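You operate a simulated robot arm through the tools that you are given. There is no shell and no other tool. Be economical: measure what you need, move in short steps, check, and stop when the job is done.

You are at the controls of a simulated two-armed robot. One attempt, no reset.

JOB
Sand the plain core's burr off and fit it on the rewind shaft.
Fine: air the shaft; the sanding block goes back. What is to be rubbed or washed off counts as gone when no trace of it is left.
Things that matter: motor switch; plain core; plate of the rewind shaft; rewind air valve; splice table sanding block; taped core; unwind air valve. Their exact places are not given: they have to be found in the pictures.

Only the result counts: the job must be done as asked and must still hold three seconds after the hand-in. Knocking over, shifting, dropping, spilling or breaking anything else fails it.

ROBOT AND FRAMES
Two 7-joint arms with two-finger parallel grippers on one trunk, on a base that drives. Base frame: it is fixed to the floor where the robot stands at the start and does not move with it; the origin is under the middle of the robot, x ahead of it, y to its left, z up; the surface under the hand at the start is at about z = 880. Units: mm, rad, N and s.
The left shoulder is at the start at [70, 163, 1195], the right one opposite. With the tool pointing down near the work surface each hand reaches from about 400 to 880 mm from the robot's upright axis, wherever it stands, measured 20 degrees to its own side. Places, roughly: motor switch [200, -1100, 800]; plate of the rewind shaft [400, -1200, 900]; rewind air valve [200, -1200, 800]; unwind air valve [200, -1600, 800]. Payload 3.43 kg a hand.
The TCP of each hand is the grasp point between the finger pads, 34 mm short of the fingertips. In the tool frame z runs along the fingers and y along their closing line. The gripper opens to 128 mm. The fingers are 24 mm wide and 12 mm thick; the gripper's body (48 by 130 mm) begins 96 mm behind the TCP.
Orientation is told as [roll, pitch, yaw] about the base's x, y, z axes, in that order, counted from this pose: with the fingers straight down and closing along the base's y, the tool's x points along the base's -x, its y along +y and its z along -z.

CONTROLS
- The arms move only by the tool arm_command. It takes "left_commands", "right_commands" or both (then of equal length, played together; a hand with none holds still); each is a list of rows, each an object of numbers (a shift or turn left out is 0, a gripper value left out holds the last): "tx", "ty", "tz": the shift along the tool's x, y, z in mm; "rx", "ry", "rz": the turn, a rotation vector about the tool's x, y, z in rad. In form: [{"tx": .., "ty": .., "tz": .., "rx": .., "ry": .., "rz": ..}, ...]. A call has 1 to 8 rows; each row shifts and turns the commanded pose from where the row before left it, along the tool's axes as they then stand. "left_fingers" and "right_fingers" are, for a hand that has rows, the opening, from 0 (shut) to 1 (fully open), set as the call begins (left out, the last holds). Each row takes 0.2 s and may step no farther than 50 mm and 0.15 rad from the row before; otherwise, or with a gripper value out of range, the whole call is refused. Where a pose cannot be reached the arm comes as near as it can. A force on the tool above 90 N (or 10 N above the force at the start of the call, whichever is more), or a blocked arm, ends the call early, and 0.2 s more pass. Each finger travels about 153 mm/s and halts on what it meets, pressing with about 38 N; the grip force reading is that of the motor and also rises with nothing between the fingers. The clock runs only during rows and for 0.2 s after the last one: add rows that do not move to give the fingers time. It gives the time, the measured TCP pose, the force on the tool (base axes), the opening and the grip force at its end, in the units of the frame above (readings bear some noise), with the torque about the TCP (base axes, N m) and any sound that the robot's microphone picked up.
- Cameras (640 x 400 px; columns grow to the right, rows downward): "scene" is now at [119.3, -57.9, 1430.1]; the picture's right is [-0.63, -0.77, 0.00], its down [-0.38, 0.31, -0.87] and it looks along [0.67, -0.55, -0.50] (base axes); focal length 249 px, centre (320, 200). "left" rides on the left gripper at [76, 11, -160] in its tool frame; the picture's right is [-0.15, 0.99, 0.00], its down [-0.88, -0.13, -0.46] and it looks along [-0.45, -0.07, 0.89] (tool axes); focal length 234 px, centre (320, 200). "right" rides on the right gripper at [76, -11, -160] in its tool frame; the picture's right is [0.15, 0.99, 0.00], its down [-0.88, 0.13, -0.46] and it looks along [-0.45, 0.07, 0.89] (tool axes); focal length 234 px, centre (320, 200).
- capture(camera): a new picture of that camera. It takes no simulated time.
- slide_trunk(by): slides the trunk up (or, below 0, down) by that many mm; the arms and the scene camera ride with it, the base frame stays. It gives what a move gives, with no picture.
- roll_base(legs): drives the robot by 1 to 6 legs, each [ahead, left, turn to the left] in mm, mm and rad, along the robot's own axes; the way and the turn of a leg run together, so that a leg with both is an arc; at most 1500 mm and 3.142 rad a leg. The arms and the cameras ride along, it lands a little off, and it stops where it bumps. It gives what a move gives.
- aim_head(pan, tilt): turns the head with the scene camera to pan (to the left, within 1.501 rad either way) and tilt (down, from -0.506 to 1.204), counted from straight ahead of the robot. It gives what a move gives.
- locate(camera, pixels): for up to 12 pixels [column, row] of the newest picture of that camera ("zoom" is the newest enlarged one), the place [x, y, z] in the base frame of the surface seen there, good to about 2 mm. It takes no simulated time.
- enlarge(camera, box): a new picture of the part [left, top, right, bottom] of that camera's present view, enlarged. It takes no simulated time.
- job_done(): hands the job in; it is judged then, once.

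Keep the steps short. Do not move on a guess: measure, check each grasp and each placing, and mend mistakes. In all there are 80 turns and 78 pictures (those below and enlarged ones count). Leave the grippers open and the arms clear of the work at the hand-in unless told otherwise, and finish with a single line.

The tools are called after "Emit:" as a command line: name --argument value ..., lists and objects as JSON in quotes. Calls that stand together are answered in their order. arm_command: Moves the arms, as the interface text tells. Its arguments: {"type":"object","properties":{"left_commands":{"type":"array"},"left_fingers":{"type":"number"},"right_commands":{"type":"array"},"right_fingers":{"type":"number"}},"required":[]} The other tools are called the same way: slide_trunk (by) slides the trunk up or down; roll_base (legs) drives the base; aim_head (pan, tilt) turns the head that bears the scene camera; capture (camera) takes a picture; locate (camera, pixels) gives the place of the surface under pixels of a picture; enlarge (camera, box) takes an enlarged picture of a part of a camera's view; job_done () hands the job in.

At the start:

```text
time: 0.0
left_tool_pos: [514.9, -78.7, 1202.2]
left_tool_rot: [0.001, -0.001, 0.0]
left_contact_force: [-0.2, -1.2, 0.1]
left_ft_torque: [-0.01, 0.02, 0.02]
left_gripper_width: 127.9
left_grip_force: 0.1
right_tool_pos: [322.0, -454.8, 1288.9]
right_tool_rot: [-0.002, -0.001, 0.0]
right_contact_force: [0.4, -0.1, 1.0]
right_ft_torque: [-0.01, 0.01, 0.01]
right_gripper_width: 128.2
right_grip_force: 0.0
trunk travel left (down, up): [-675.0, 265.0]
robot x, y, heading: [2.4, -1.8, -0.002]
head pan, tilt: [-0.686, 0.518]
```

scene: 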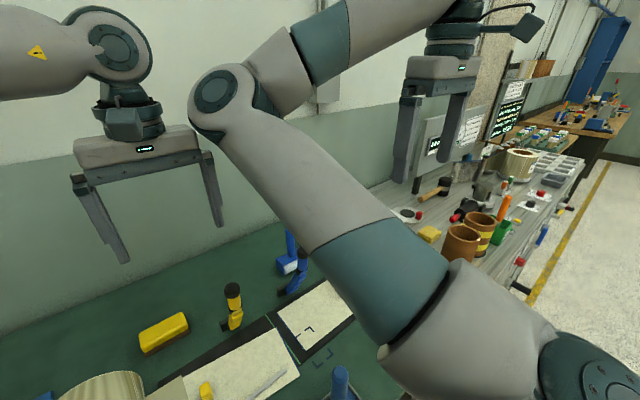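
right: 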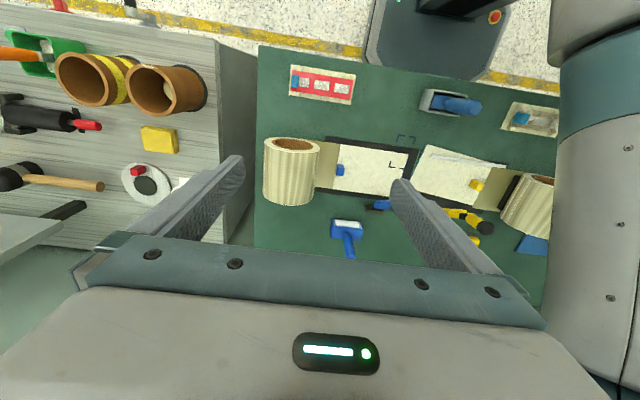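
left: 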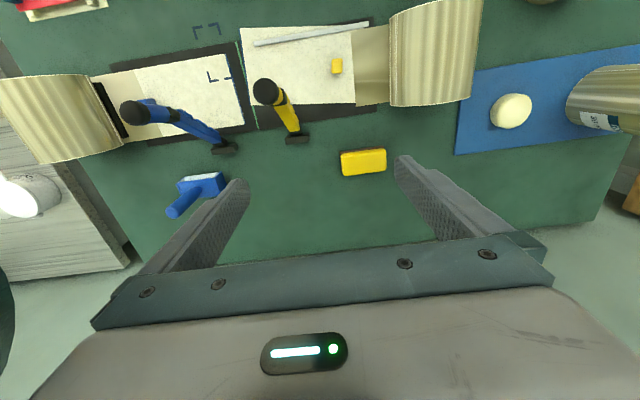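

I see two brown cores and a yellow block on the grey bench to the right, and another yellow block on the green table. I'll turn the head to look farther right.

Emit:
aim_head --pan -1.2 --tilt 0.5

Emit:
capture --camera "scene"

Emit:
enlarge --camera "right" --box '[0, 0, 260, 260]'

```text
time: 0.9
left_tool_pos: [515.6, -79.8, 1203.0]
left_tool_rot: [0.0, -0.002, 0.001]
left_contact_force: [-0.8, 0.2, -0.2]
left_ft_torque: [-0.05, -0.01, 0.0]
left_gripper_width: 128.2
left_grip_force: 0.2
right_tool_pos: [319.5, -456.5, 1290.5]
right_tool_rot: [0.0, 0.002, -0.001]
right_contact_force: [0.1, 1.2, -0.1]
right_ft_torque: [0.01, -0.01, 0.02]
right_gripper_width: 128.1
right_grip_force: 0.0
trunk travel left (down, up): [-675.0, 265.0]
robot x, y, heading: [-0.1, 2.9, 0.002]
head pan, tilt: [-1.201, 0.499]
```

```text
74 pictures are left
```

scene: 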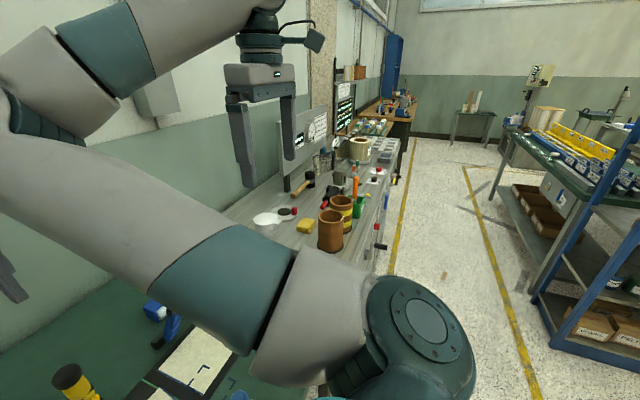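

```text
1.54 times, centred on (130, 130) of right
```

zoom: 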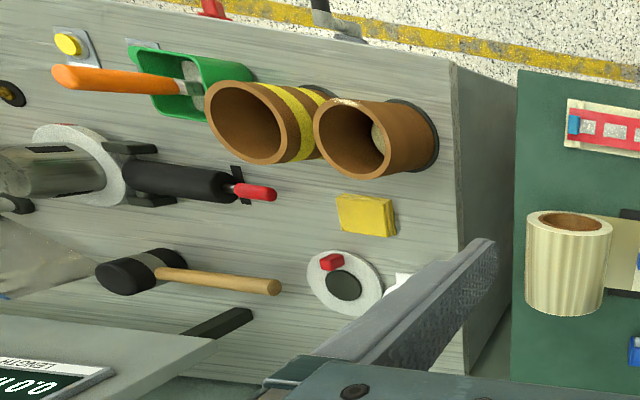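

Emit:
locate --camera "zoom" --pixels '[[365, 215], [345, 102], [385, 172], [205, 110], [255, 192], [175, 185], [110, 270], [345, 285], [70, 45], [212, 8], [450, 60], [460, 370]]'

Emit:
enlarge --camera "scene" --box '[220, 120, 420, 270]'

Emit:
enlarge --camera "left" --box '[0, 0, 640, 250]'

```text
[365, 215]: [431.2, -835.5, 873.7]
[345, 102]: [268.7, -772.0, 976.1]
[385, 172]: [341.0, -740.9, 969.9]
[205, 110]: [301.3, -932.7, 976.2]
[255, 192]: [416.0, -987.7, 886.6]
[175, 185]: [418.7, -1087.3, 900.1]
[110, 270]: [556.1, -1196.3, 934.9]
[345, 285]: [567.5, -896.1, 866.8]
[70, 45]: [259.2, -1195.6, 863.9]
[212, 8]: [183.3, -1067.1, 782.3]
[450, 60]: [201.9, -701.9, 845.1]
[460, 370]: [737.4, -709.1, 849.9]
```

```text
2.67 times, centred on (320, 195) of scene
```

zoom: 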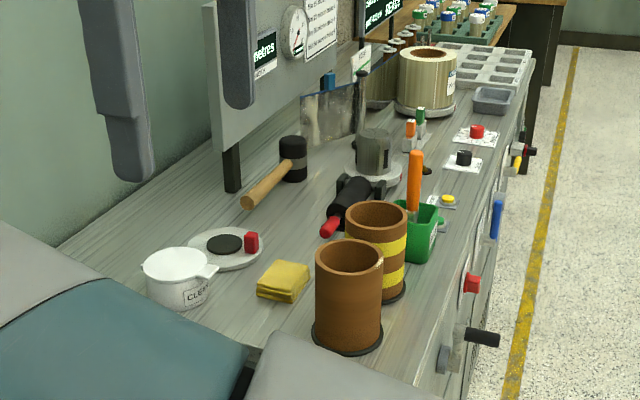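

```text
1.00 times, centred on (320, 125) of left (not enlarged: the box is as wide or as high as the picture)
```

zoom: 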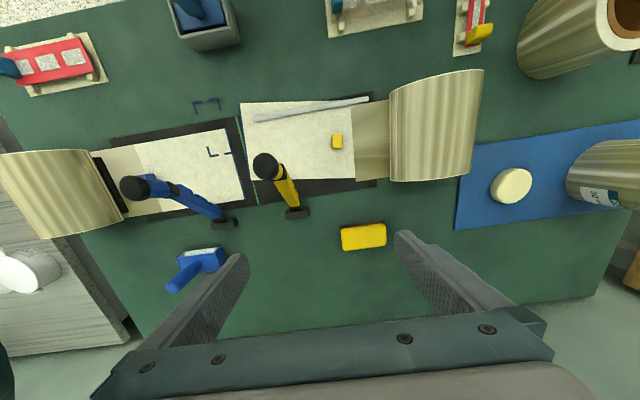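

Emit:
enlarge --camera "left" --box '[140, 120, 420, 240]'

Emit:
enlarge --camera "left" --box '[440, 60, 640, 160]'

Emit:
enlarge --camera "right" --box '[260, 50, 570, 250]'

Emit:
enlarge --camera "right" --box '[0, 30, 220, 160]'

```text
2.29 times, centred on (280, 180) of left
```

zoom: 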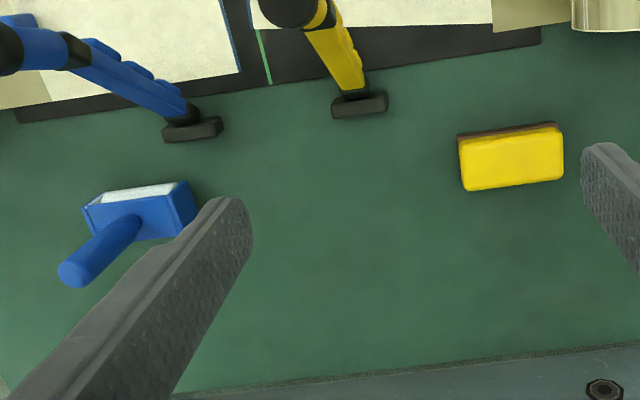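

```text
3.20 times, centred on (540, 110) of left
```

zoom: 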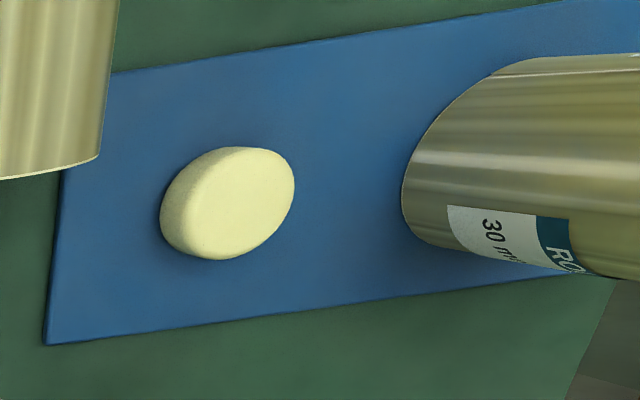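

```text
2.00 times, centred on (415, 150) of right
```

zoom: 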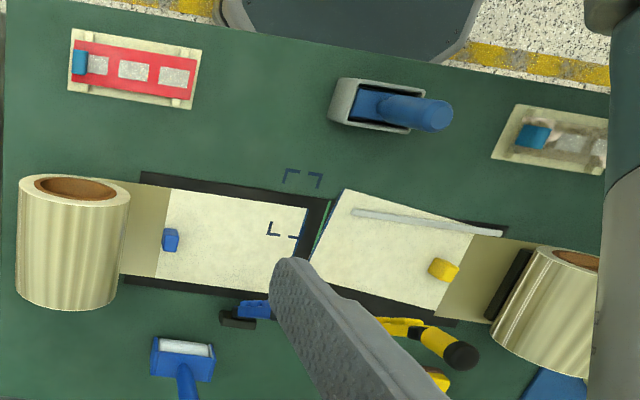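

```text
2.91 times, centred on (110, 95) of right
```

zoom: 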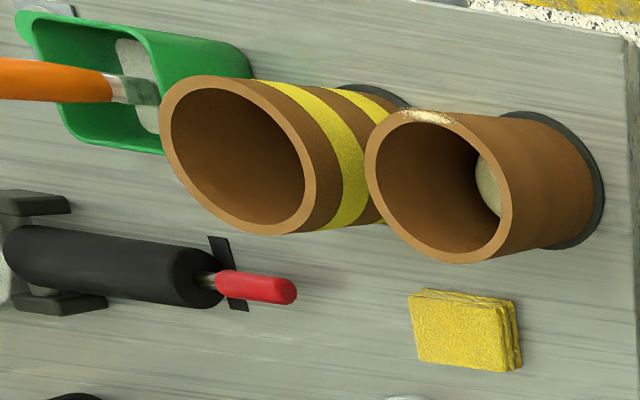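

Emit:
locate --camera "left" --pixels '[[343, 156], [385, 153], [343, 172], [384, 170], [363, 163], [341, 152], [384, 149], [362, 185], [290, 138], [265, 90]]'

Emit:
enlarge --camera "left" --box '[325, 135, 405, 185]'

```text
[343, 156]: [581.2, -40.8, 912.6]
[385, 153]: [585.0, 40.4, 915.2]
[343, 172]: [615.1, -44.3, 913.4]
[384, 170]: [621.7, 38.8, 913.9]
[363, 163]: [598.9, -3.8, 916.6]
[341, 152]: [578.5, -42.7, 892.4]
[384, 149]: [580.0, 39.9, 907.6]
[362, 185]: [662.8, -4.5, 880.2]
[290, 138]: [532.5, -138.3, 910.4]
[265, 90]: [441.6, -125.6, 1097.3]
```

```text
8.00 times, centred on (365, 160) of left
```

zoom: 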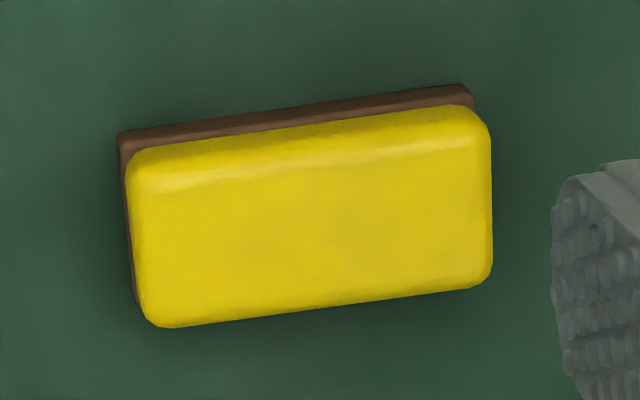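

The splice-table sanding block is the yellow block with brown grit underneath, about 85x45x36 mm, centred near (600,-2) with its top at z=915. I'll bring the left hand above it and start turning the hand so it closes along x.

Emit:
arm_command --left_commands '[{"tx": -42, "ty": 20}, {"tx": -42, "ty": 28}, {"ty": 30}, {"rz": 0.148}, {"rz": 0.148}, {"rz": 0.148}, {"rz": 0.148}, {"rz": 0.148}]' --left_fingers 0.75

Emit:
arm_command --left_commands '[{"rz": 0.148}, {"rz": 0.148}, {"rz": 0.148}, {"rz": 0.148}, {"rz": 0.148}, {"rz": 0.148}, {"tz": 50}, {"tz": 50}]'

Emit:
capture --camera "left"

```text
refused: row 2 steps farther than a row can; nothing moved
```

```text
time: 2.7
left_tool_pos: [514.8, -79.0, 1102.8]
left_tool_rot: [0.002, -0.002, -0.887]
left_contact_force: [0.6, 0.7, -1.3]
left_ft_torque: [0.05, -0.06, 0.02]
left_gripper_width: 127.6
left_grip_force: 0.0
right_tool_pos: [323.0, -456.2, 1290.3]
right_tool_rot: [0.0, 0.001, 0.0]
right_contact_force: [0.3, 0.1, -0.1]
right_ft_torque: [0.02, 0.02, 0.02]
right_gripper_width: 128.2
right_grip_force: 0.0
trunk travel left (down, up): [-675.0, 265.0]
robot x, y, heading: [-4.4, -0.1, 0.002]
head pan, tilt: [-1.201, 0.499]
```

```text
65 pictures are left
```

left: 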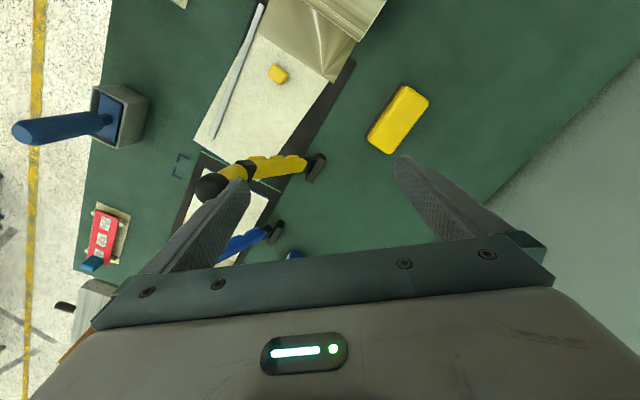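

The first call was refused, so the hand only turned and came down, and its finger is near the yellow lever. I'll rise, move over to the block and finish the turn.

Emit:
arm_command --left_commands '[{"tz": -40}, {"ty": 38.2, "tx": 2, "tz": -20}, {"ty": 38.2, "tx": 2}, {"ty": 38.2, "tx": 2}, {"rz": 0.1486}, {"rz": 0.1486}, {"rz": 0.1486}, {"rz": 0.1486}]' --left_fingers 0.8

Emit:
arm_command --left_commands '[{"rz": 0.1486}, {"tz": 40}, {"tz": 40}]'

Emit:
capture --camera "left"

```text
time: 4.5
left_tool_pos: [600.3, -2.2, 1161.1]
left_tool_rot: [0.0, 0.001, -1.184]
left_contact_force: [-0.1, 0.9, -0.1]
left_ft_torque: [-0.02, 0.02, -0.04]
left_gripper_width: 102.5
left_grip_force: 0.1
left hand out of reach, approached as far as the arm can: row 7, 8
right_tool_pos: [320.9, -456.7, 1290.7]
right_tool_rot: [-0.001, 0.0, -0.001]
right_contact_force: [0.4, 0.1, 0.3]
right_ft_torque: [0.01, -0.01, -0.03]
right_gripper_width: 128.1
right_grip_force: 0.0
trunk travel left (down, up): [-675.0, 265.0]
robot x, y, heading: [-3.0, -0.3, 0.0]
head pan, tilt: [-1.201, 0.499]
```

```text
time: 5.3
left_tool_pos: [600.3, 0.0, 1083.2]
left_tool_rot: [-0.001, 0.0, -1.187]
left_contact_force: [0.4, -1.0, 0.1]
left_ft_torque: [0.0, 0.01, -0.02]
left_gripper_width: 102.7
left_grip_force: 0.0
left hand out of reach, approached as far as the arm can: row 1
right_tool_pos: [322.1, -456.0, 1291.2]
right_tool_rot: [-0.003, 0.0, 0.0]
right_contact_force: [0.8, -0.4, -0.1]
right_ft_torque: [-0.04, 0.02, -0.02]
right_gripper_width: 127.7
right_grip_force: 0.0
trunk travel left (down, up): [-675.0, 265.0]
robot x, y, heading: [-1.8, 4.5, -0.001]
head pan, tilt: [-1.201, 0.499]
```

```text
64 pictures are left
```

left: 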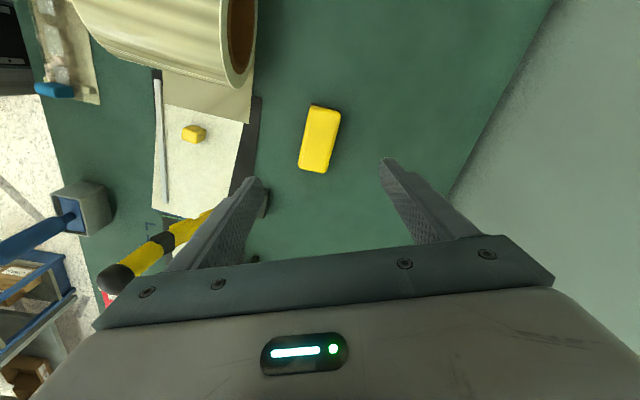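

The wrist stops at yaw -1.19, so I'll turn the other way toward +1.51.

Emit:
arm_command --left_commands '[{"rz": -0.149}, {"rz": -0.149}, {"rz": -0.149}, {"rz": -0.149}, {"rz": -0.149}, {"rz": -0.149}, {"rz": -0.149}, {"rz": -0.149}]'

Emit:
arm_command --left_commands '[{"rz": -0.149}, {"rz": -0.149}, {"rz": -0.149}, {"rz": -0.149}, {"rz": -0.149}, {"rz": -0.149}, {"rz": -0.149}, {"rz": -0.149}]'

```text
time: 7.1
left_tool_pos: [599.7, -2.3, 1083.5]
left_tool_rot: [-0.001, -0.003, 0.01]
left_contact_force: [-0.9, 0.3, -0.2]
left_ft_torque: [0.01, 0.01, 0.02]
left_gripper_width: 102.6
left_grip_force: 0.1
right_tool_pos: [321.3, -455.8, 1290.4]
right_tool_rot: [-0.001, 0.0, 0.001]
right_contact_force: [0.7, 0.6, 0.3]
right_ft_torque: [0.04, 0.04, 0.03]
right_gripper_width: 128.0
right_grip_force: 0.0
trunk travel left (down, up): [-675.0, 265.0]
robot x, y, heading: [3.3, -3.2, 0.002]
head pan, tilt: [-1.201, 0.499]
```

```text
time: 8.9
left_tool_pos: [599.9, -2.0, 1083.1]
left_tool_rot: [-0.002, -0.001, 1.202]
left_contact_force: [0.4, -0.3, -0.7]
left_ft_torque: [0.03, -0.01, -0.01]
left_gripper_width: 102.3
left_grip_force: 0.0
right_tool_pos: [321.9, -454.2, 1290.5]
right_tool_rot: [-0.003, -0.001, -0.001]
right_contact_force: [-0.1, 0.0, 0.9]
right_ft_torque: [0.01, 0.06, -0.02]
right_gripper_width: 128.1
right_grip_force: 0.0
trunk travel left (down, up): [-675.0, 265.0]
robot x, y, heading: [-3.5, 3.8, 0.002]
head pan, tilt: [-1.201, 0.499]
```

Turning the remaining 0.31 rad to 1.51, coming down 80 mm, then a picture.

Emit:
arm_command --left_commands '[{"rz": -0.149}, {"rz": -0.149}, {"tz": 40}, {"tz": 40}]'

Emit:
capture --camera "left"

Emit:
locate --camera "left" --pixels '[[320, 60], [320, 80], [320, 100], [320, 120]]'

```text
time: 9.9
left_tool_pos: [601.7, -1.3, 1005.8]
left_tool_rot: [-0.003, 0.0, 1.498]
left_contact_force: [-0.2, -0.9, 0.3]
left_ft_torque: [0.03, 0.02, -0.02]
left_gripper_width: 102.5
left_grip_force: 0.0
right_tool_pos: [322.6, -455.5, 1290.1]
right_tool_rot: [-0.003, 0.0, 0.001]
right_contact_force: [-0.1, -1.0, -1.0]
right_ft_torque: [0.02, 0.02, 0.01]
right_gripper_width: 127.8
right_grip_force: 0.1
trunk travel left (down, up): [-675.0, 265.0]
robot x, y, heading: [-1.5, 4.5, 0.005]
head pan, tilt: [-1.201, 0.499]
```

```text
63 pictures are left
```

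left: 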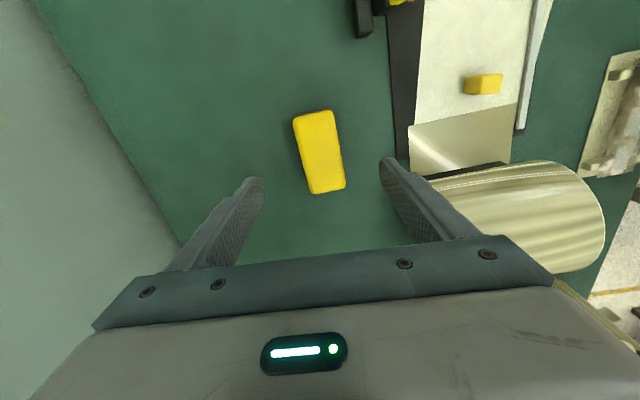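

```text
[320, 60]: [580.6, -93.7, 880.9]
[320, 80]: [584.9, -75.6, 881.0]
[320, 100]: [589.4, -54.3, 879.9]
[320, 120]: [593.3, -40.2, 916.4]
```

Emit:
locate --camera "left" --pixels '[[297, 122], [331, 117], [313, 187], [341, 183], [319, 152], [309, 152], [332, 150]]'

```text
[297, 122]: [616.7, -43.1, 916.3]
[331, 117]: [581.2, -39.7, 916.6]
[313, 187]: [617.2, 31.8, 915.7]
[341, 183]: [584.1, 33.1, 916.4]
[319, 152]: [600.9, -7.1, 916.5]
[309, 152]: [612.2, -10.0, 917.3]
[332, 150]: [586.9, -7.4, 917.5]
```

Aligned. I'll turn slightly, come down to z=922 and grip.

Emit:
arm_command --left_commands '[{"tz": 42, "rz": -0.035}, {"tz": 41.5}, {}]'

Emit:
arm_command --left_commands '[{}, {}, {}]' --left_fingers 0.2

Emit:
capture --camera "left"

```text
time: 10.7
left_tool_pos: [601.2, -0.4, 920.3]
left_tool_rot: [-0.001, 0.001, 1.535]
left_contact_force: [0.2, 0.5, -0.5]
left_ft_torque: [-0.02, 0.0, 0.02]
left_gripper_width: 102.4
left_grip_force: 0.1
right_tool_pos: [320.6, -457.2, 1290.1]
right_tool_rot: [0.0, 0.0, 0.001]
right_contact_force: [0.7, -1.0, 0.3]
right_ft_torque: [-0.05, 0.02, 0.0]
right_gripper_width: 128.0
right_grip_force: 0.1
trunk travel left (down, up): [-675.0, 265.0]
robot x, y, heading: [2.5, 0.7, -0.004]
head pan, tilt: [-1.201, 0.499]
```

```text
time: 11.5
left_tool_pos: [600.5, -1.5, 919.9]
left_tool_rot: [-0.002, 0.0, 1.534]
left_contact_force: [0.0, -0.4, 0.2]
left_ft_torque: [0.0, -0.01, 0.0]
left_gripper_width: 44.2
left_grip_force: 38.4
right_tool_pos: [321.4, -455.2, 1289.9]
right_tool_rot: [-0.004, 0.001, 0.001]
right_contact_force: [0.1, 1.3, -0.2]
right_ft_torque: [0.01, 0.02, -0.01]
right_gripper_width: 127.9
right_grip_force: 0.0
trunk travel left (down, up): [-675.0, 265.0]
robot x, y, heading: [-0.5, 1.6, -0.001]
head pan, tilt: [-1.201, 0.499]
```

```text
62 pictures are left
```

left: 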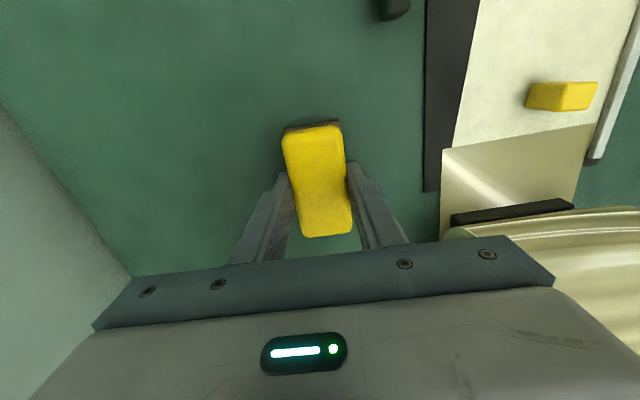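

Gripped at 44 mm wide; the place to return it is (600.5,-1.5,920) at yaw 1.534. I'll lift, draw the hand in, and check the aisle clearance.

Emit:
arm_command --left_commands '[{"tz": -45}, {"tz": -45}, {"tz": -45}, {"tz": -50}, {"tz": -50}, {"tz": -45}, {"ty": 50}, {"ty": 50}]'

Emit:
locate --camera "scene" --pixels '[[385, 260], [500, 200], [540, 300], [530, 250], [505, 120], [600, 200], [410, 150], [475, 175]]'

```text
time: 13.3
left_tool_pos: [499.2, 1.1, 1201.0]
left_tool_rot: [-0.003, 0.001, 1.535]
left_contact_force: [-0.3, -0.2, -1.1]
left_ft_torque: [0.04, -0.05, 0.01]
left_gripper_width: 44.0
left_grip_force: 38.3
right_tool_pos: [318.7, -455.4, 1289.6]
right_tool_rot: [-0.002, -0.001, -0.002]
right_contact_force: [0.0, -0.2, 0.2]
right_ft_torque: [0.02, -0.02, -0.01]
right_gripper_width: 128.1
right_grip_force: 0.1
trunk travel left (down, up): [-675.0, 265.0]
robot x, y, heading: [0.6, 2.0, -0.001]
head pan, tilt: [-1.201, 0.499]
```

```text
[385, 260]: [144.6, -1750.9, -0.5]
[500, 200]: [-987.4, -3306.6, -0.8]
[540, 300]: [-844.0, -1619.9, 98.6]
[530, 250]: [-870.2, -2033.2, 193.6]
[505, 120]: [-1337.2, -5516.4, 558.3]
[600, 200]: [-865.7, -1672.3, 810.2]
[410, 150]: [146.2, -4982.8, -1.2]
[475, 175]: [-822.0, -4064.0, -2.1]
```

The shelf front is at x≈-850, so backing up 250 mm is safe. I'll drive 250 back and 650 right.

Emit:
roll_base --legs '[[-250, 0, 0], [0, -650, 0]]'

Emit:
aim_head --pan -0.5 --tilt 0.6

Emit:
capture --camera "scene"

Emit:
capture --camera "right"

```text
time: 18.4
left_tool_pos: [254.6, -649.9, 1201.7]
left_tool_rot: [-0.002, -0.001, 1.538]
left_contact_force: [0.0, -0.1, -1.9]
left_ft_torque: [-0.05, -0.04, 0.02]
left_gripper_width: 44.1
left_grip_force: 38.3
right_tool_pos: [76.8, -1107.2, 1289.8]
right_tool_rot: [-0.003, 0.001, 0.004]
right_contact_force: [-0.8, 0.4, 0.6]
right_ft_torque: [-0.03, 0.0, -0.01]
right_gripper_width: 128.4
right_grip_force: 0.0
trunk travel left (down, up): [-675.0, 265.0]
robot x, y, heading: [-248.5, -652.9, 0.005]
head pan, tilt: [-1.201, 0.499]
```

```text
time: 19.4
left_tool_pos: [254.3, -650.0, 1199.6]
left_tool_rot: [-0.001, 0.001, 1.538]
left_contact_force: [-0.7, 0.3, -0.5]
left_ft_torque: [0.0, 0.02, 0.0]
left_gripper_width: 43.9
left_grip_force: 38.1
right_tool_pos: [75.8, -1107.8, 1289.9]
right_tool_rot: [-0.001, 0.0, 0.007]
right_contact_force: [-0.2, -0.4, -0.1]
right_ft_torque: [-0.03, 0.01, -0.04]
right_gripper_width: 127.9
right_grip_force: 0.0
trunk travel left (down, up): [-675.0, 265.0]
robot x, y, heading: [-248.6, -652.9, 0.006]
head pan, tilt: [-0.499, 0.6]
```

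```text
61 pictures are left
```

scene: 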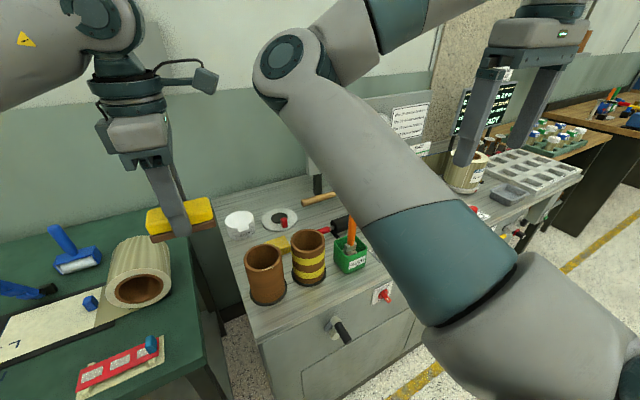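

```text
60 pictures are left
```

right: 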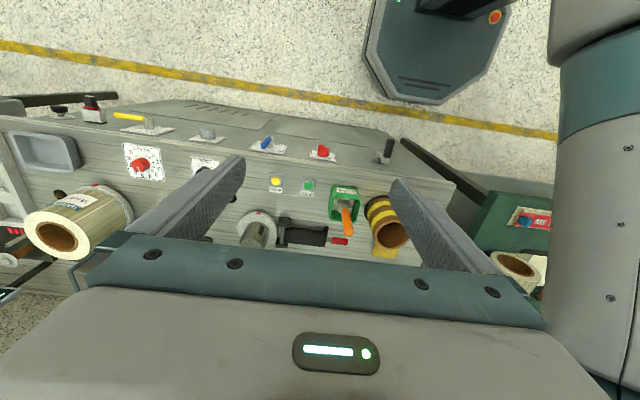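

Enlarging the right camera's view of the switches and valves and the scene view of the cores, then locating them.

Emit:
enlarge --camera "right" --box '[60, 90, 420, 260]'

Emit:
locate --camera "zoom" --pixels '[[463, 105], [360, 92], [350, 108], [115, 45], [142, 62], [340, 275], [385, 165], [455, 125], [350, 230], [430, 260], [360, 240], [555, 190]]'

Emit:
enlarge --camera "scene" --box '[210, 190, 410, 350]'

Emit:
locate --camera "zoom" --pixels '[[130, 200], [224, 205], [177, 178], [178, 215], [135, 350], [235, 345], [185, 362], [190, 300], [320, 135], [280, 270], [360, 275], [445, 140]]'

```text
1.78 times, centred on (240, 175) of right
```

zoom: 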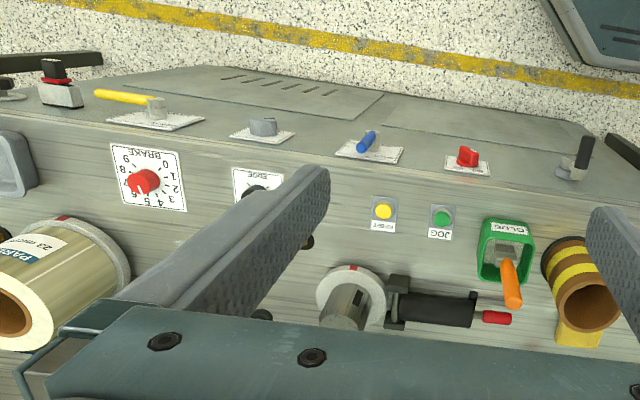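

```text
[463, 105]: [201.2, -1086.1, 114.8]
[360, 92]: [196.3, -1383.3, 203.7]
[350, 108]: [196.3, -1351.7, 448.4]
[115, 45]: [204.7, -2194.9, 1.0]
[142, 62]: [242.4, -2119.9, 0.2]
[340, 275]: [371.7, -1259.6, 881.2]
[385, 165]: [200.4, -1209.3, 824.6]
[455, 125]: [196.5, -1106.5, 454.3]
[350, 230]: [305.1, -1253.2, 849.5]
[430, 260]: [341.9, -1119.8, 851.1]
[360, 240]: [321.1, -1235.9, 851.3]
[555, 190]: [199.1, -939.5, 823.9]
```

```text
2.50 times, centred on (310, 270) of scene
```

zoom: 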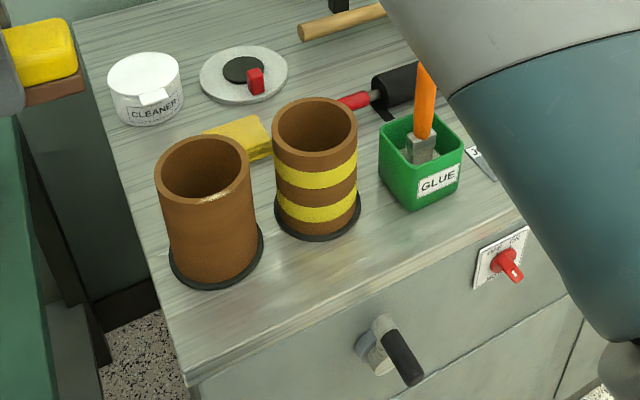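

```text
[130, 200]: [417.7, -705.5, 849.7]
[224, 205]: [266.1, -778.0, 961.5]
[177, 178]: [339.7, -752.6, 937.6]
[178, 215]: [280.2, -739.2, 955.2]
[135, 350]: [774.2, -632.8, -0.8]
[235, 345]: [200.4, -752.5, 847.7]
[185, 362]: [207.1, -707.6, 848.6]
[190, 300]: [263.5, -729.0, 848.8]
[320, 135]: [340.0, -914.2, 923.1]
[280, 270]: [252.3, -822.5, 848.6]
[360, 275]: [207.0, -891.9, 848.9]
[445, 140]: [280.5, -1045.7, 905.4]
```

Emit:
locate --camera "zoom" --pixels '[[157, 170], [248, 170], [203, 138], [203, 201], [212, 196], [240, 185], [201, 180], [175, 270], [255, 265], [212, 285], [275, 125], [355, 125]]'

Emit:
enlarge --camera "scene" --box '[235, 230, 295, 270]'

```text
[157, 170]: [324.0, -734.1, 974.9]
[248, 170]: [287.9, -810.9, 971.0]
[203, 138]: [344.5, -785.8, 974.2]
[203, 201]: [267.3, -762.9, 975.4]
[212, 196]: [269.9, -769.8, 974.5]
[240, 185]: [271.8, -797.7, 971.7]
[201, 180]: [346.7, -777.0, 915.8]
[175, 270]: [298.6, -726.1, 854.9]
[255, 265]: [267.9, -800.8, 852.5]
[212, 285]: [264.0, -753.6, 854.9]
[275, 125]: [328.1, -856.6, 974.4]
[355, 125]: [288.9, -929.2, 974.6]
```

```text
10.00 times, centred on (265, 250) of scene
```

zoom: 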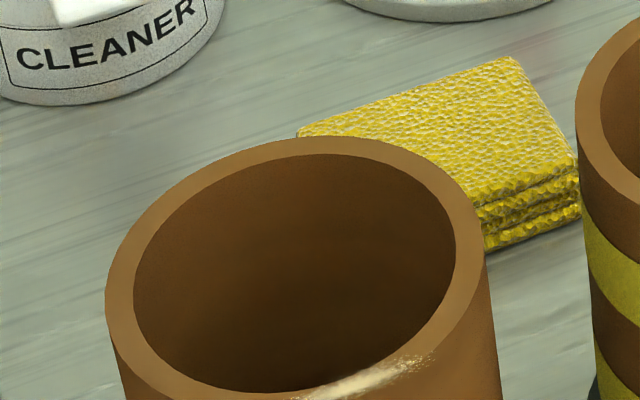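

The plain core's centre is about (306,-773), top z=975, outer diameter about 85. The burr is on the front rim near (268,-778). I'll steady the core with the right hand from the front, held horizontally, while the left sands. First I bring the right hand forward and pitch it level.

Emit:
arm_command --right_commands '[{"tx": -35, "ty": 33}, {"tx": -35, "ty": 33}, {"tx": -35, "ty": 33}, {"tx": -35, "ty": 33}, {"ry": -0.149}, {"ry": -0.149}, {"ry": -0.149}, {"ry": -0.149}]' --right_fingers 0.84

Emit:
arm_command --right_commands '[{"ry": -0.149}, {"ry": -0.149}, {"ry": -0.149}, {"ry": -0.149}, {"ry": -0.149}, {"ry": -0.149}, {"ry": -0.08}]'

Emit:
capture --camera "scene"

```text
time: 19.9
left_tool_pos: [259.8, -639.1, 1199.9]
left_tool_rot: [0.001, 0.001, 1.555]
left_contact_force: [0.9, 0.7, -0.9]
left_ft_torque: [-0.07, 0.04, -0.02]
left_gripper_width: 44.0
left_grip_force: 37.9
right_tool_pos: [117.0, -1066.4, 1289.9]
right_tool_rot: [0.001, -0.002, -0.005]
right_contact_force: [0.0, 0.3, 0.2]
right_ft_torque: [-0.04, 0.02, -0.03]
right_gripper_width: 107.6
right_grip_force: 0.1
trunk travel left (down, up): [-675.0, 265.0]
robot x, y, heading: [-249.4, -656.6, 0.005]
head pan, tilt: [-0.499, 0.6]
stopped in row 2 (left hand): the force on the tool passed its limit at 116 N (the readings are from after the stop); the commanded pose is now the measured one
```

```text
time: 21.5
left_tool_pos: [257.9, -642.6, 1201.1]
left_tool_rot: [0.001, 0.002, 1.553]
left_contact_force: [-0.2, 0.2, 0.1]
left_ft_torque: [-0.01, -0.02, 0.0]
left_gripper_width: 44.2
left_grip_force: 38.1
right_tool_pos: [117.9, -1075.1, 1295.7]
right_tool_rot: [0.008, -0.976, -0.011]
right_contact_force: [0.0, -0.4, 1.4]
right_ft_torque: [0.0, -0.02, -0.01]
right_gripper_width: 107.4
right_grip_force: 0.1
right hand out of reach, approached as far as the arm can: row 7
trunk travel left (down, up): [-675.0, 265.0]
robot x, y, heading: [-244.8, -653.1, 0.005]
head pan, tilt: [-0.499, 0.6]
```

```text
56 pictures are left
```

scene: 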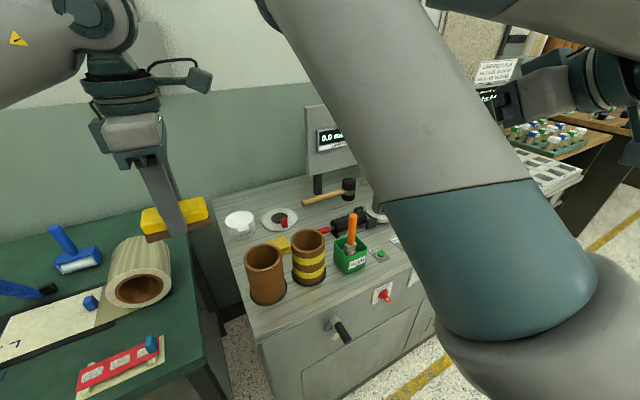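

The arms touched each other near the elbows. Before going further I'll look into the core with the left camera, to see whether something inside it steadies it.

Emit:
capture --camera "left"

```text
55 pictures are left
```

left: 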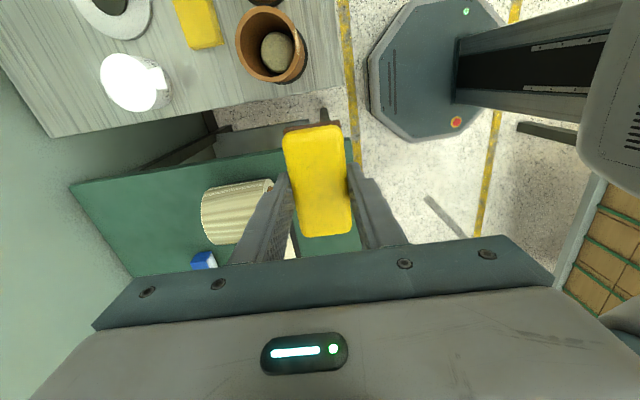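

Emit:
enlarge --camera "left" --box '[220, 0, 340, 90]'

Emit:
locate --camera "left" --pixels '[[277, 52], [270, 45], [284, 65], [252, 25], [238, 40], [265, 8], [290, 28], [270, 80]]'

```text
4.44 times, centred on (280, 45) of left
```

zoom: 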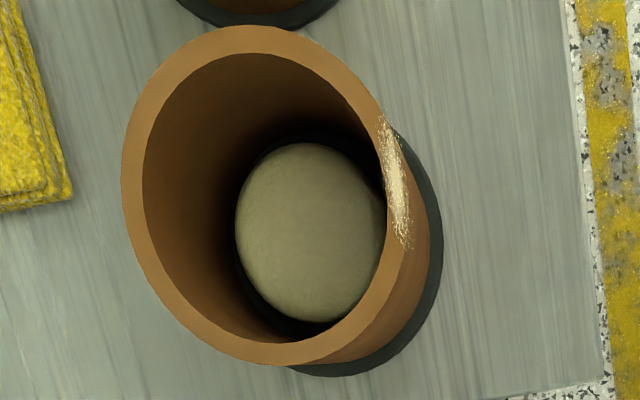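

```text
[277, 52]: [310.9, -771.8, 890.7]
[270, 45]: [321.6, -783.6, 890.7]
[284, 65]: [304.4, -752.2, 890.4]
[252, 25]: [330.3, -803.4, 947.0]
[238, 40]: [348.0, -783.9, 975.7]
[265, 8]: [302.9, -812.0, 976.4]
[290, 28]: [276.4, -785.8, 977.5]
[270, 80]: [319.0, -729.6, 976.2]
```

A peg about 40 mm high stands inside the core, so it cannot tip freely and needs no second hand. I'll set the right hand back to pointing down, then drive 300 mm right so the left hand works on its own side.

Emit:
arm_command --right_commands '[{"ry": 0.1395}, {"ry": 0.1395}, {"ry": 0.1395}, {"ry": 0.1395}, {"ry": 0.1395}, {"ry": 0.1395}, {"ry": 0.1395}, {"ty": -40, "tx": 20}]'

Emit:
roll_base --legs '[[0, -300, 0]]'

Emit:
aim_head --pan 0.2 --tilt 0.75

Emit:
capture --camera "scene"

```text
time: 23.3
left_tool_pos: [256.9, -647.0, 1201.1]
left_tool_rot: [-0.002, -0.003, 1.553]
left_contact_force: [-0.1, -0.4, -0.7]
left_ft_torque: [0.06, 0.0, 0.02]
left_gripper_width: 44.1
left_grip_force: 37.7
right_tool_pos: [99.6, -1118.8, 1294.3]
right_tool_rot: [0.008, 0.0, -0.004]
right_contact_force: [0.2, -0.1, -0.6]
right_ft_torque: [0.1, 0.0, 0.0]
right_gripper_width: 107.5
right_grip_force: 0.0
trunk travel left (down, up): [-675.0, 265.0]
robot x, y, heading: [-249.3, -651.9, 0.004]
head pan, tilt: [-0.499, 0.6]
```

```text
time: 25.4
left_tool_pos: [258.6, -946.0, 1200.6]
left_tool_rot: [-0.001, -0.001, 1.547]
left_contact_force: [-0.8, 0.2, -0.2]
left_ft_torque: [-0.02, -0.01, -0.02]
left_gripper_width: 44.0
left_grip_force: 37.6
right_tool_pos: [95.8, -1415.2, 1295.4]
right_tool_rot: [0.002, -0.001, -0.012]
right_contact_force: [0.1, -1.0, -0.6]
right_ft_torque: [0.0, 0.01, 0.02]
right_gripper_width: 107.3
right_grip_force: 0.1
trunk travel left (down, up): [-675.0, 265.0]
robot x, y, heading: [-247.8, -957.9, -0.006]
head pan, tilt: [-0.499, 0.6]
```

```text
time: 26.4
left_tool_pos: [258.6, -947.0, 1201.2]
left_tool_rot: [0.0, 0.0, 1.546]
left_contact_force: [0.4, 0.0, -1.6]
left_ft_torque: [-0.02, 0.02, 0.01]
left_gripper_width: 44.1
left_grip_force: 37.9
right_tool_pos: [96.2, -1415.9, 1296.4]
right_tool_rot: [0.002, 0.0, -0.013]
right_contact_force: [-0.1, -0.1, -0.1]
right_ft_torque: [0.0, 0.02, -0.03]
right_gripper_width: 107.6
right_grip_force: 0.0
trunk travel left (down, up): [-675.0, 265.0]
robot x, y, heading: [-244.9, -955.3, -0.007]
head pan, tilt: [0.201, 0.75]
```

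```text
53 pictures are left
```

scene: 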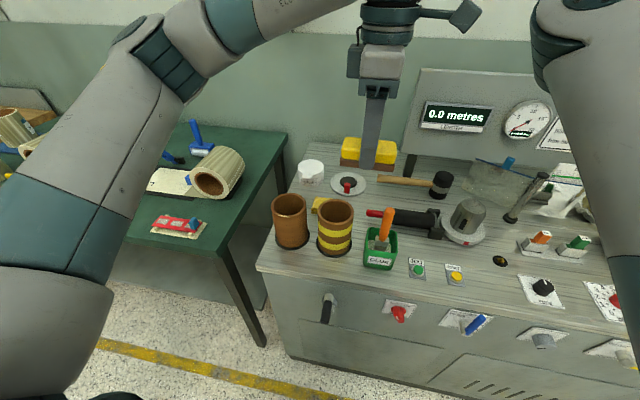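

Clear view now. Enlarging the shaft and valves, and the burr.

Emit:
enlarge --camera "scene" --box '[370, 190, 530, 350]'

Emit:
locate --camera "scene" --pixels '[[468, 201], [468, 208], [460, 203], [478, 205], [466, 243], [443, 233], [482, 240], [475, 324], [486, 318], [462, 328], [398, 312], [540, 340]]'

Emit:
enlarge --camera "scene" --box '[260, 180, 370, 260]'

```text
2.50 times, centred on (450, 270) of scene
```

zoom: 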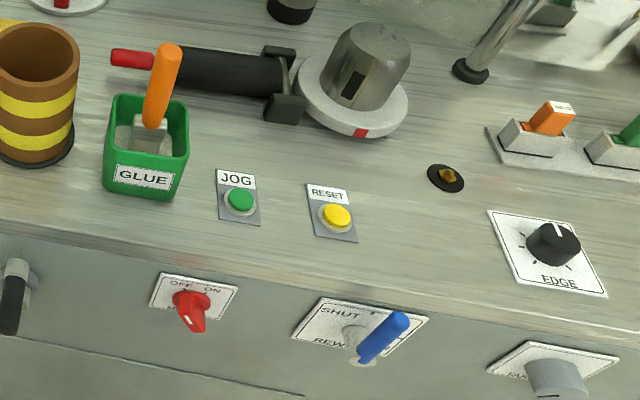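

```text
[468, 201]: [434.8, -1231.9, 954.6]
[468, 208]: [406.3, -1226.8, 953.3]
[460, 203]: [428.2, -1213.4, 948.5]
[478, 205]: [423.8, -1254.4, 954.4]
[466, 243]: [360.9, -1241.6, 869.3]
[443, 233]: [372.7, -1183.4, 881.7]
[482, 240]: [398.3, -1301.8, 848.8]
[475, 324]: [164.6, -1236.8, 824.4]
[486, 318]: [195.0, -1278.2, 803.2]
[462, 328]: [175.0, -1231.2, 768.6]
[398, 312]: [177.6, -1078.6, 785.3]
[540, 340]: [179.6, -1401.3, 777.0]
```

```text
5.00 times, centred on (315, 220) of scene
```

zoom: 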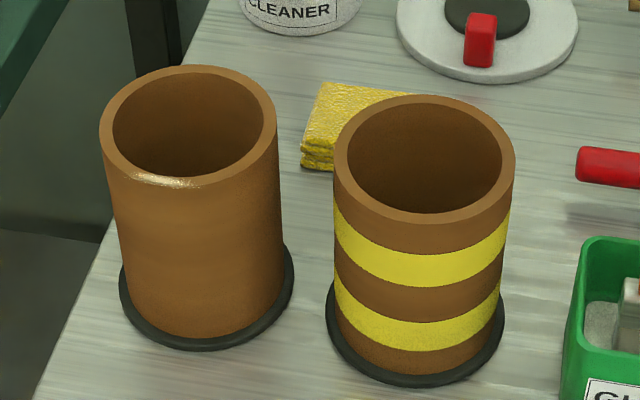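

Moving the block over the burr at (270,-780), 40 mm above the rim.

Emit:
arm_command --left_commands '[{"tx": -42, "ty": -3}, {"tx": -42, "ty": -3}, {"tx": -42, "ty": -3}, {"tx": -41, "ty": -3}, {"tz": 48}, {"tz": 48}, {"tz": 46}]'

Emit:
enlarge --camera "scene" --box '[240, 120, 400, 260]'

```text
time: 28.1
left_tool_pos: [275.0, -779.0, 1058.1]
left_tool_rot: [0.0, -0.001, 1.547]
left_contact_force: [-0.5, -0.3, 0.2]
left_ft_torque: [-0.01, 0.03, 0.0]
left_gripper_width: 44.3
left_grip_force: 38.2
right_tool_pos: [96.8, -1414.9, 1296.3]
right_tool_rot: [0.004, 0.0, -0.013]
right_contact_force: [-0.3, 0.6, 0.6]
right_ft_torque: [-0.05, -0.02, -0.01]
right_gripper_width: 107.7
right_grip_force: 0.0
trunk travel left (down, up): [-675.0, 265.0]
robot x, y, heading: [-247.3, -948.9, -0.001]
head pan, tilt: [0.201, 0.75]
```

```text
2.86 times, centred on (320, 190) of scene
```

zoom: 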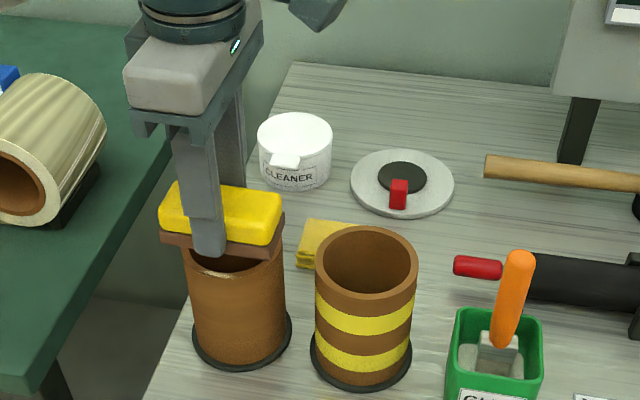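

Emit:
arm_command --left_commands '[{"tz": 30, "ty": 4}, {"tz": 9}, {"tz": 2}, {}]'

```text
time: 29.1
left_tool_pos: [271.2, -780.2, 1019.2]
left_tool_rot: [0.001, 0.001, 1.545]
left_contact_force: [-1.2, 1.0, -1.0]
left_ft_torque: [-0.03, -0.03, -0.01]
left_gripper_width: 44.3
left_grip_force: 37.9
right_tool_pos: [97.2, -1414.6, 1295.8]
right_tool_rot: [0.003, 0.0, -0.012]
right_contact_force: [0.0, -0.3, -0.1]
right_ft_torque: [0.02, 0.0, -0.06]
right_gripper_width: 107.4
right_grip_force: 0.0
trunk travel left (down, up): [-675.0, 265.0]
robot x, y, heading: [-245.3, -951.7, -0.001]
head pan, tilt: [0.201, 0.75]
```

Emit:
arm_command --left_commands '[{"tz": 1.5}, {"tz": 1.5}, {"tz": 1}, {}]'

```text
time: 30.1
left_tool_pos: [270.8, -779.5, 1014.8]
left_tool_rot: [-0.002, 0.0, 1.546]
left_contact_force: [0.6, 1.7, 12.3]
left_ft_torque: [0.11, -0.11, 0.04]
left_gripper_width: 44.0
left_grip_force: 38.3
right_tool_pos: [96.0, -1417.4, 1295.3]
right_tool_rot: [0.002, 0.0, -0.013]
right_contact_force: [1.0, -0.6, -0.8]
right_ft_torque: [0.02, 0.0, 0.0]
right_gripper_width: 107.4
right_grip_force: 0.0
trunk travel left (down, up): [-675.0, 265.0]
robot x, y, heading: [-245.8, -951.8, -0.001]
head pan, tilt: [0.201, 0.75]
```

Contact at 12 N. I'll rub along the rim in y with short strokes.

Emit:
arm_command --left_commands '[{"tx": 15}, {"tx": -15}, {"tx": -15}, {"tx": 15}, {"tx": 15}, {"tx": -15}, {"tx": -15}, {"tx": 15}]'

Emit:
arm_command --left_commands '[{"tx": 20}, {"tx": -20}, {"tx": -20}, {"tx": 20}, {"ty": 8}, {"ty": -8}, {"ty": 8}, {"ty": -8}]'

Emit:
arm_command --left_commands '[{"tz": -40}, {"tz": -40}, {"tz": -40}, {"tx": -50}, {"tx": -50}]'

Emit:
enlarge --camera "scene" --box '[260, 180, 340, 240]'

```text
time: 31.9
left_tool_pos: [270.3, -777.4, 1014.5]
left_tool_rot: [-0.002, -0.003, 1.55]
left_contact_force: [-1.7, 10.7, 26.5]
left_ft_torque: [0.9, -0.23, 0.13]
left_gripper_width: 44.0
left_grip_force: 37.5
right_tool_pos: [94.8, -1415.3, 1297.0]
right_tool_rot: [0.004, -0.001, -0.011]
right_contact_force: [-0.2, -0.7, -0.4]
right_ft_torque: [0.06, 0.02, 0.0]
right_gripper_width: 107.4
right_grip_force: 0.0
trunk travel left (down, up): [-675.0, 265.0]
robot x, y, heading: [-245.2, -949.9, 0.003]
head pan, tilt: [0.201, 0.75]
```

```text
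time: 33.6
left_tool_pos: [268.3, -780.1, 1016.0]
left_tool_rot: [0.0, 0.0, 1.544]
left_contact_force: [-5.0, 3.4, 17.4]
left_ft_torque: [-0.01, 0.08, 0.02]
left_gripper_width: 44.3
left_grip_force: 37.9
right_tool_pos: [94.0, -1415.9, 1296.4]
right_tool_rot: [0.004, -0.002, -0.013]
right_contact_force: [-1.2, 0.4, 0.7]
right_ft_torque: [-0.03, 0.0, -0.01]
right_gripper_width: 107.3
right_grip_force: 0.0
trunk travel left (down, up): [-675.0, 265.0]
robot x, y, heading: [-248.8, -951.9, -0.0]
head pan, tilt: [0.201, 0.75]
```

```text
time: 34.9
left_tool_pos: [273.3, -675.6, 1135.8]
left_tool_rot: [0.0, 0.002, 1.546]
left_contact_force: [-0.5, 0.1, -1.0]
left_ft_torque: [-0.01, -0.01, 0.0]
left_gripper_width: 44.3
left_grip_force: 38.1
right_tool_pos: [95.6, -1413.3, 1295.6]
right_tool_rot: [0.002, -0.002, -0.014]
right_contact_force: [-0.5, 0.9, -0.3]
right_ft_torque: [-0.04, -0.01, -0.03]
right_gripper_width: 107.5
right_grip_force: 0.0
trunk travel left (down, up): [-675.0, 265.0]
robot x, y, heading: [-244.5, -954.8, -0.002]
head pan, tilt: [0.201, 0.75]
```

```text
6.67 times, centred on (300, 210) of scene
```

zoom: 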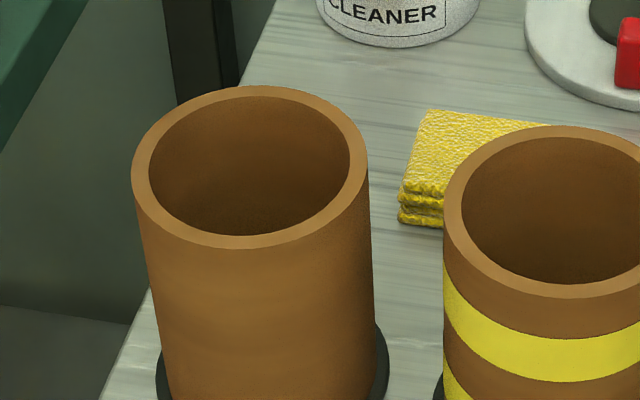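

The burr looks gone from here; I'll confirm with the left camera from above.

Emit:
enlarge --camera "left" --box '[200, 0, 420, 110]'

```text
2.91 times, centred on (310, 55) of left
```

zoom: 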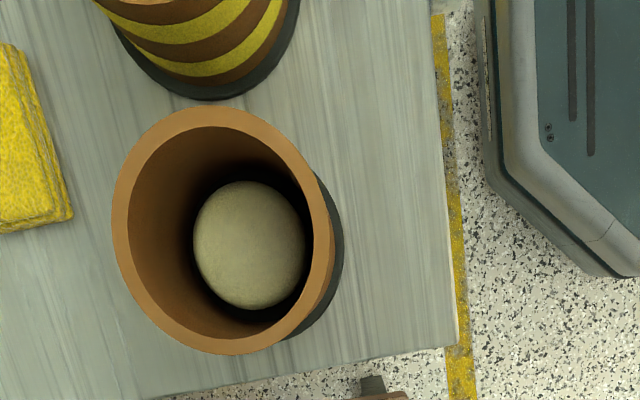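

No trace left. Now the block goes back: I'll raise the left hand and drive left and forward to the green table.

Emit:
arm_command --left_commands '[{"tz": -40}, {"tz": -40}]'

Emit:
roll_base --legs '[[0, 672, 0], [250, 0, 0]]'

```text
time: 35.5
left_tool_pos: [273.5, -679.1, 1216.1]
left_tool_rot: [-0.002, -0.003, 1.547]
left_contact_force: [0.4, 0.1, -2.1]
left_ft_torque: [0.04, 0.01, 0.01]
left_gripper_width: 44.2
left_grip_force: 37.6
right_tool_pos: [95.0, -1417.5, 1295.7]
right_tool_rot: [0.002, -0.003, -0.012]
right_contact_force: [0.3, 0.6, 0.5]
right_ft_torque: [-0.01, -0.03, 0.0]
right_gripper_width: 107.7
right_grip_force: 0.0
trunk travel left (down, up): [-675.0, 265.0]
robot x, y, heading: [-248.8, -952.0, -0.005]
head pan, tilt: [0.201, 0.75]
```

```text
time: 40.5
left_tool_pos: [523.0, -16.5, 1215.5]
left_tool_rot: [0.0, -0.001, 1.545]
left_contact_force: [0.2, 0.1, -0.6]
left_ft_torque: [-0.02, -0.01, 0.01]
left_gripper_width: 43.8
left_grip_force: 38.3
right_tool_pos: [343.5, -751.6, 1296.5]
right_tool_rot: [0.003, 0.0, -0.015]
right_contact_force: [0.5, -0.2, -0.3]
right_ft_torque: [0.03, 0.04, -0.01]
right_gripper_width: 107.4
right_grip_force: 0.1
trunk travel left (down, up): [-675.0, 265.0]
robot x, y, heading: [3.8, -286.4, -0.008]
head pan, tilt: [0.201, 0.75]
```

Emit:
arm_command --left_commands '[{"ty": -40, "tx": -8}, {"ty": -37, "tx": -9, "rz": 0.011}, {"tz": 45}, {"tz": 50}, {"tz": 50}, {"tz": 50}, {"tz": 50}, {}]'

Emit:
capture --camera "left"

```text
time: 42.3
left_tool_pos: [601.6, 1.7, 970.3]
left_tool_rot: [0.001, 0.001, 1.534]
left_contact_force: [0.6, 0.3, -0.5]
left_ft_torque: [0.01, -0.01, -0.01]
left_gripper_width: 44.2
left_grip_force: 37.3
right_tool_pos: [343.8, -751.9, 1294.2]
right_tool_rot: [0.004, 0.001, -0.013]
right_contact_force: [-0.1, -0.2, 0.4]
right_ft_torque: [-0.01, -0.01, 0.02]
right_gripper_width: 107.3
right_grip_force: 0.0
trunk travel left (down, up): [-675.0, 265.0]
robot x, y, heading: [0.9, -285.0, -0.006]
head pan, tilt: [0.201, 0.75]
```

```text
47 pictures are left
```

left: 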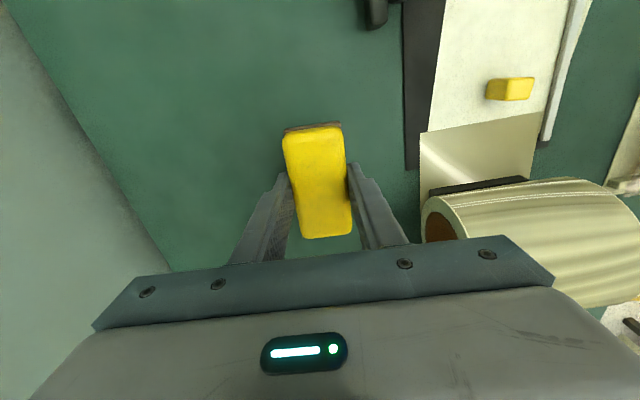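

Emit:
arm_command --left_commands '[{"tz": 35, "tx": 3}, {"tz": 12}, {"tz": 2}, {}]'

```text
time: 43.3
left_tool_pos: [600.8, -1.8, 921.7]
left_tool_rot: [-0.001, -0.001, 1.534]
left_contact_force: [0.1, -0.4, -0.6]
left_ft_torque: [-0.04, -0.01, 0.01]
left_gripper_width: 44.1
left_grip_force: 38.0
right_tool_pos: [344.2, -750.3, 1294.8]
right_tool_rot: [0.004, -0.001, -0.018]
right_contact_force: [0.0, 0.2, 0.1]
right_ft_torque: [0.0, -0.01, -0.02]
right_gripper_width: 107.3
right_grip_force: 0.1
trunk travel left (down, up): [-675.0, 265.0]
robot x, y, heading: [-2.6, -288.1, -0.004]
head pan, tilt: [0.201, 0.75]
```

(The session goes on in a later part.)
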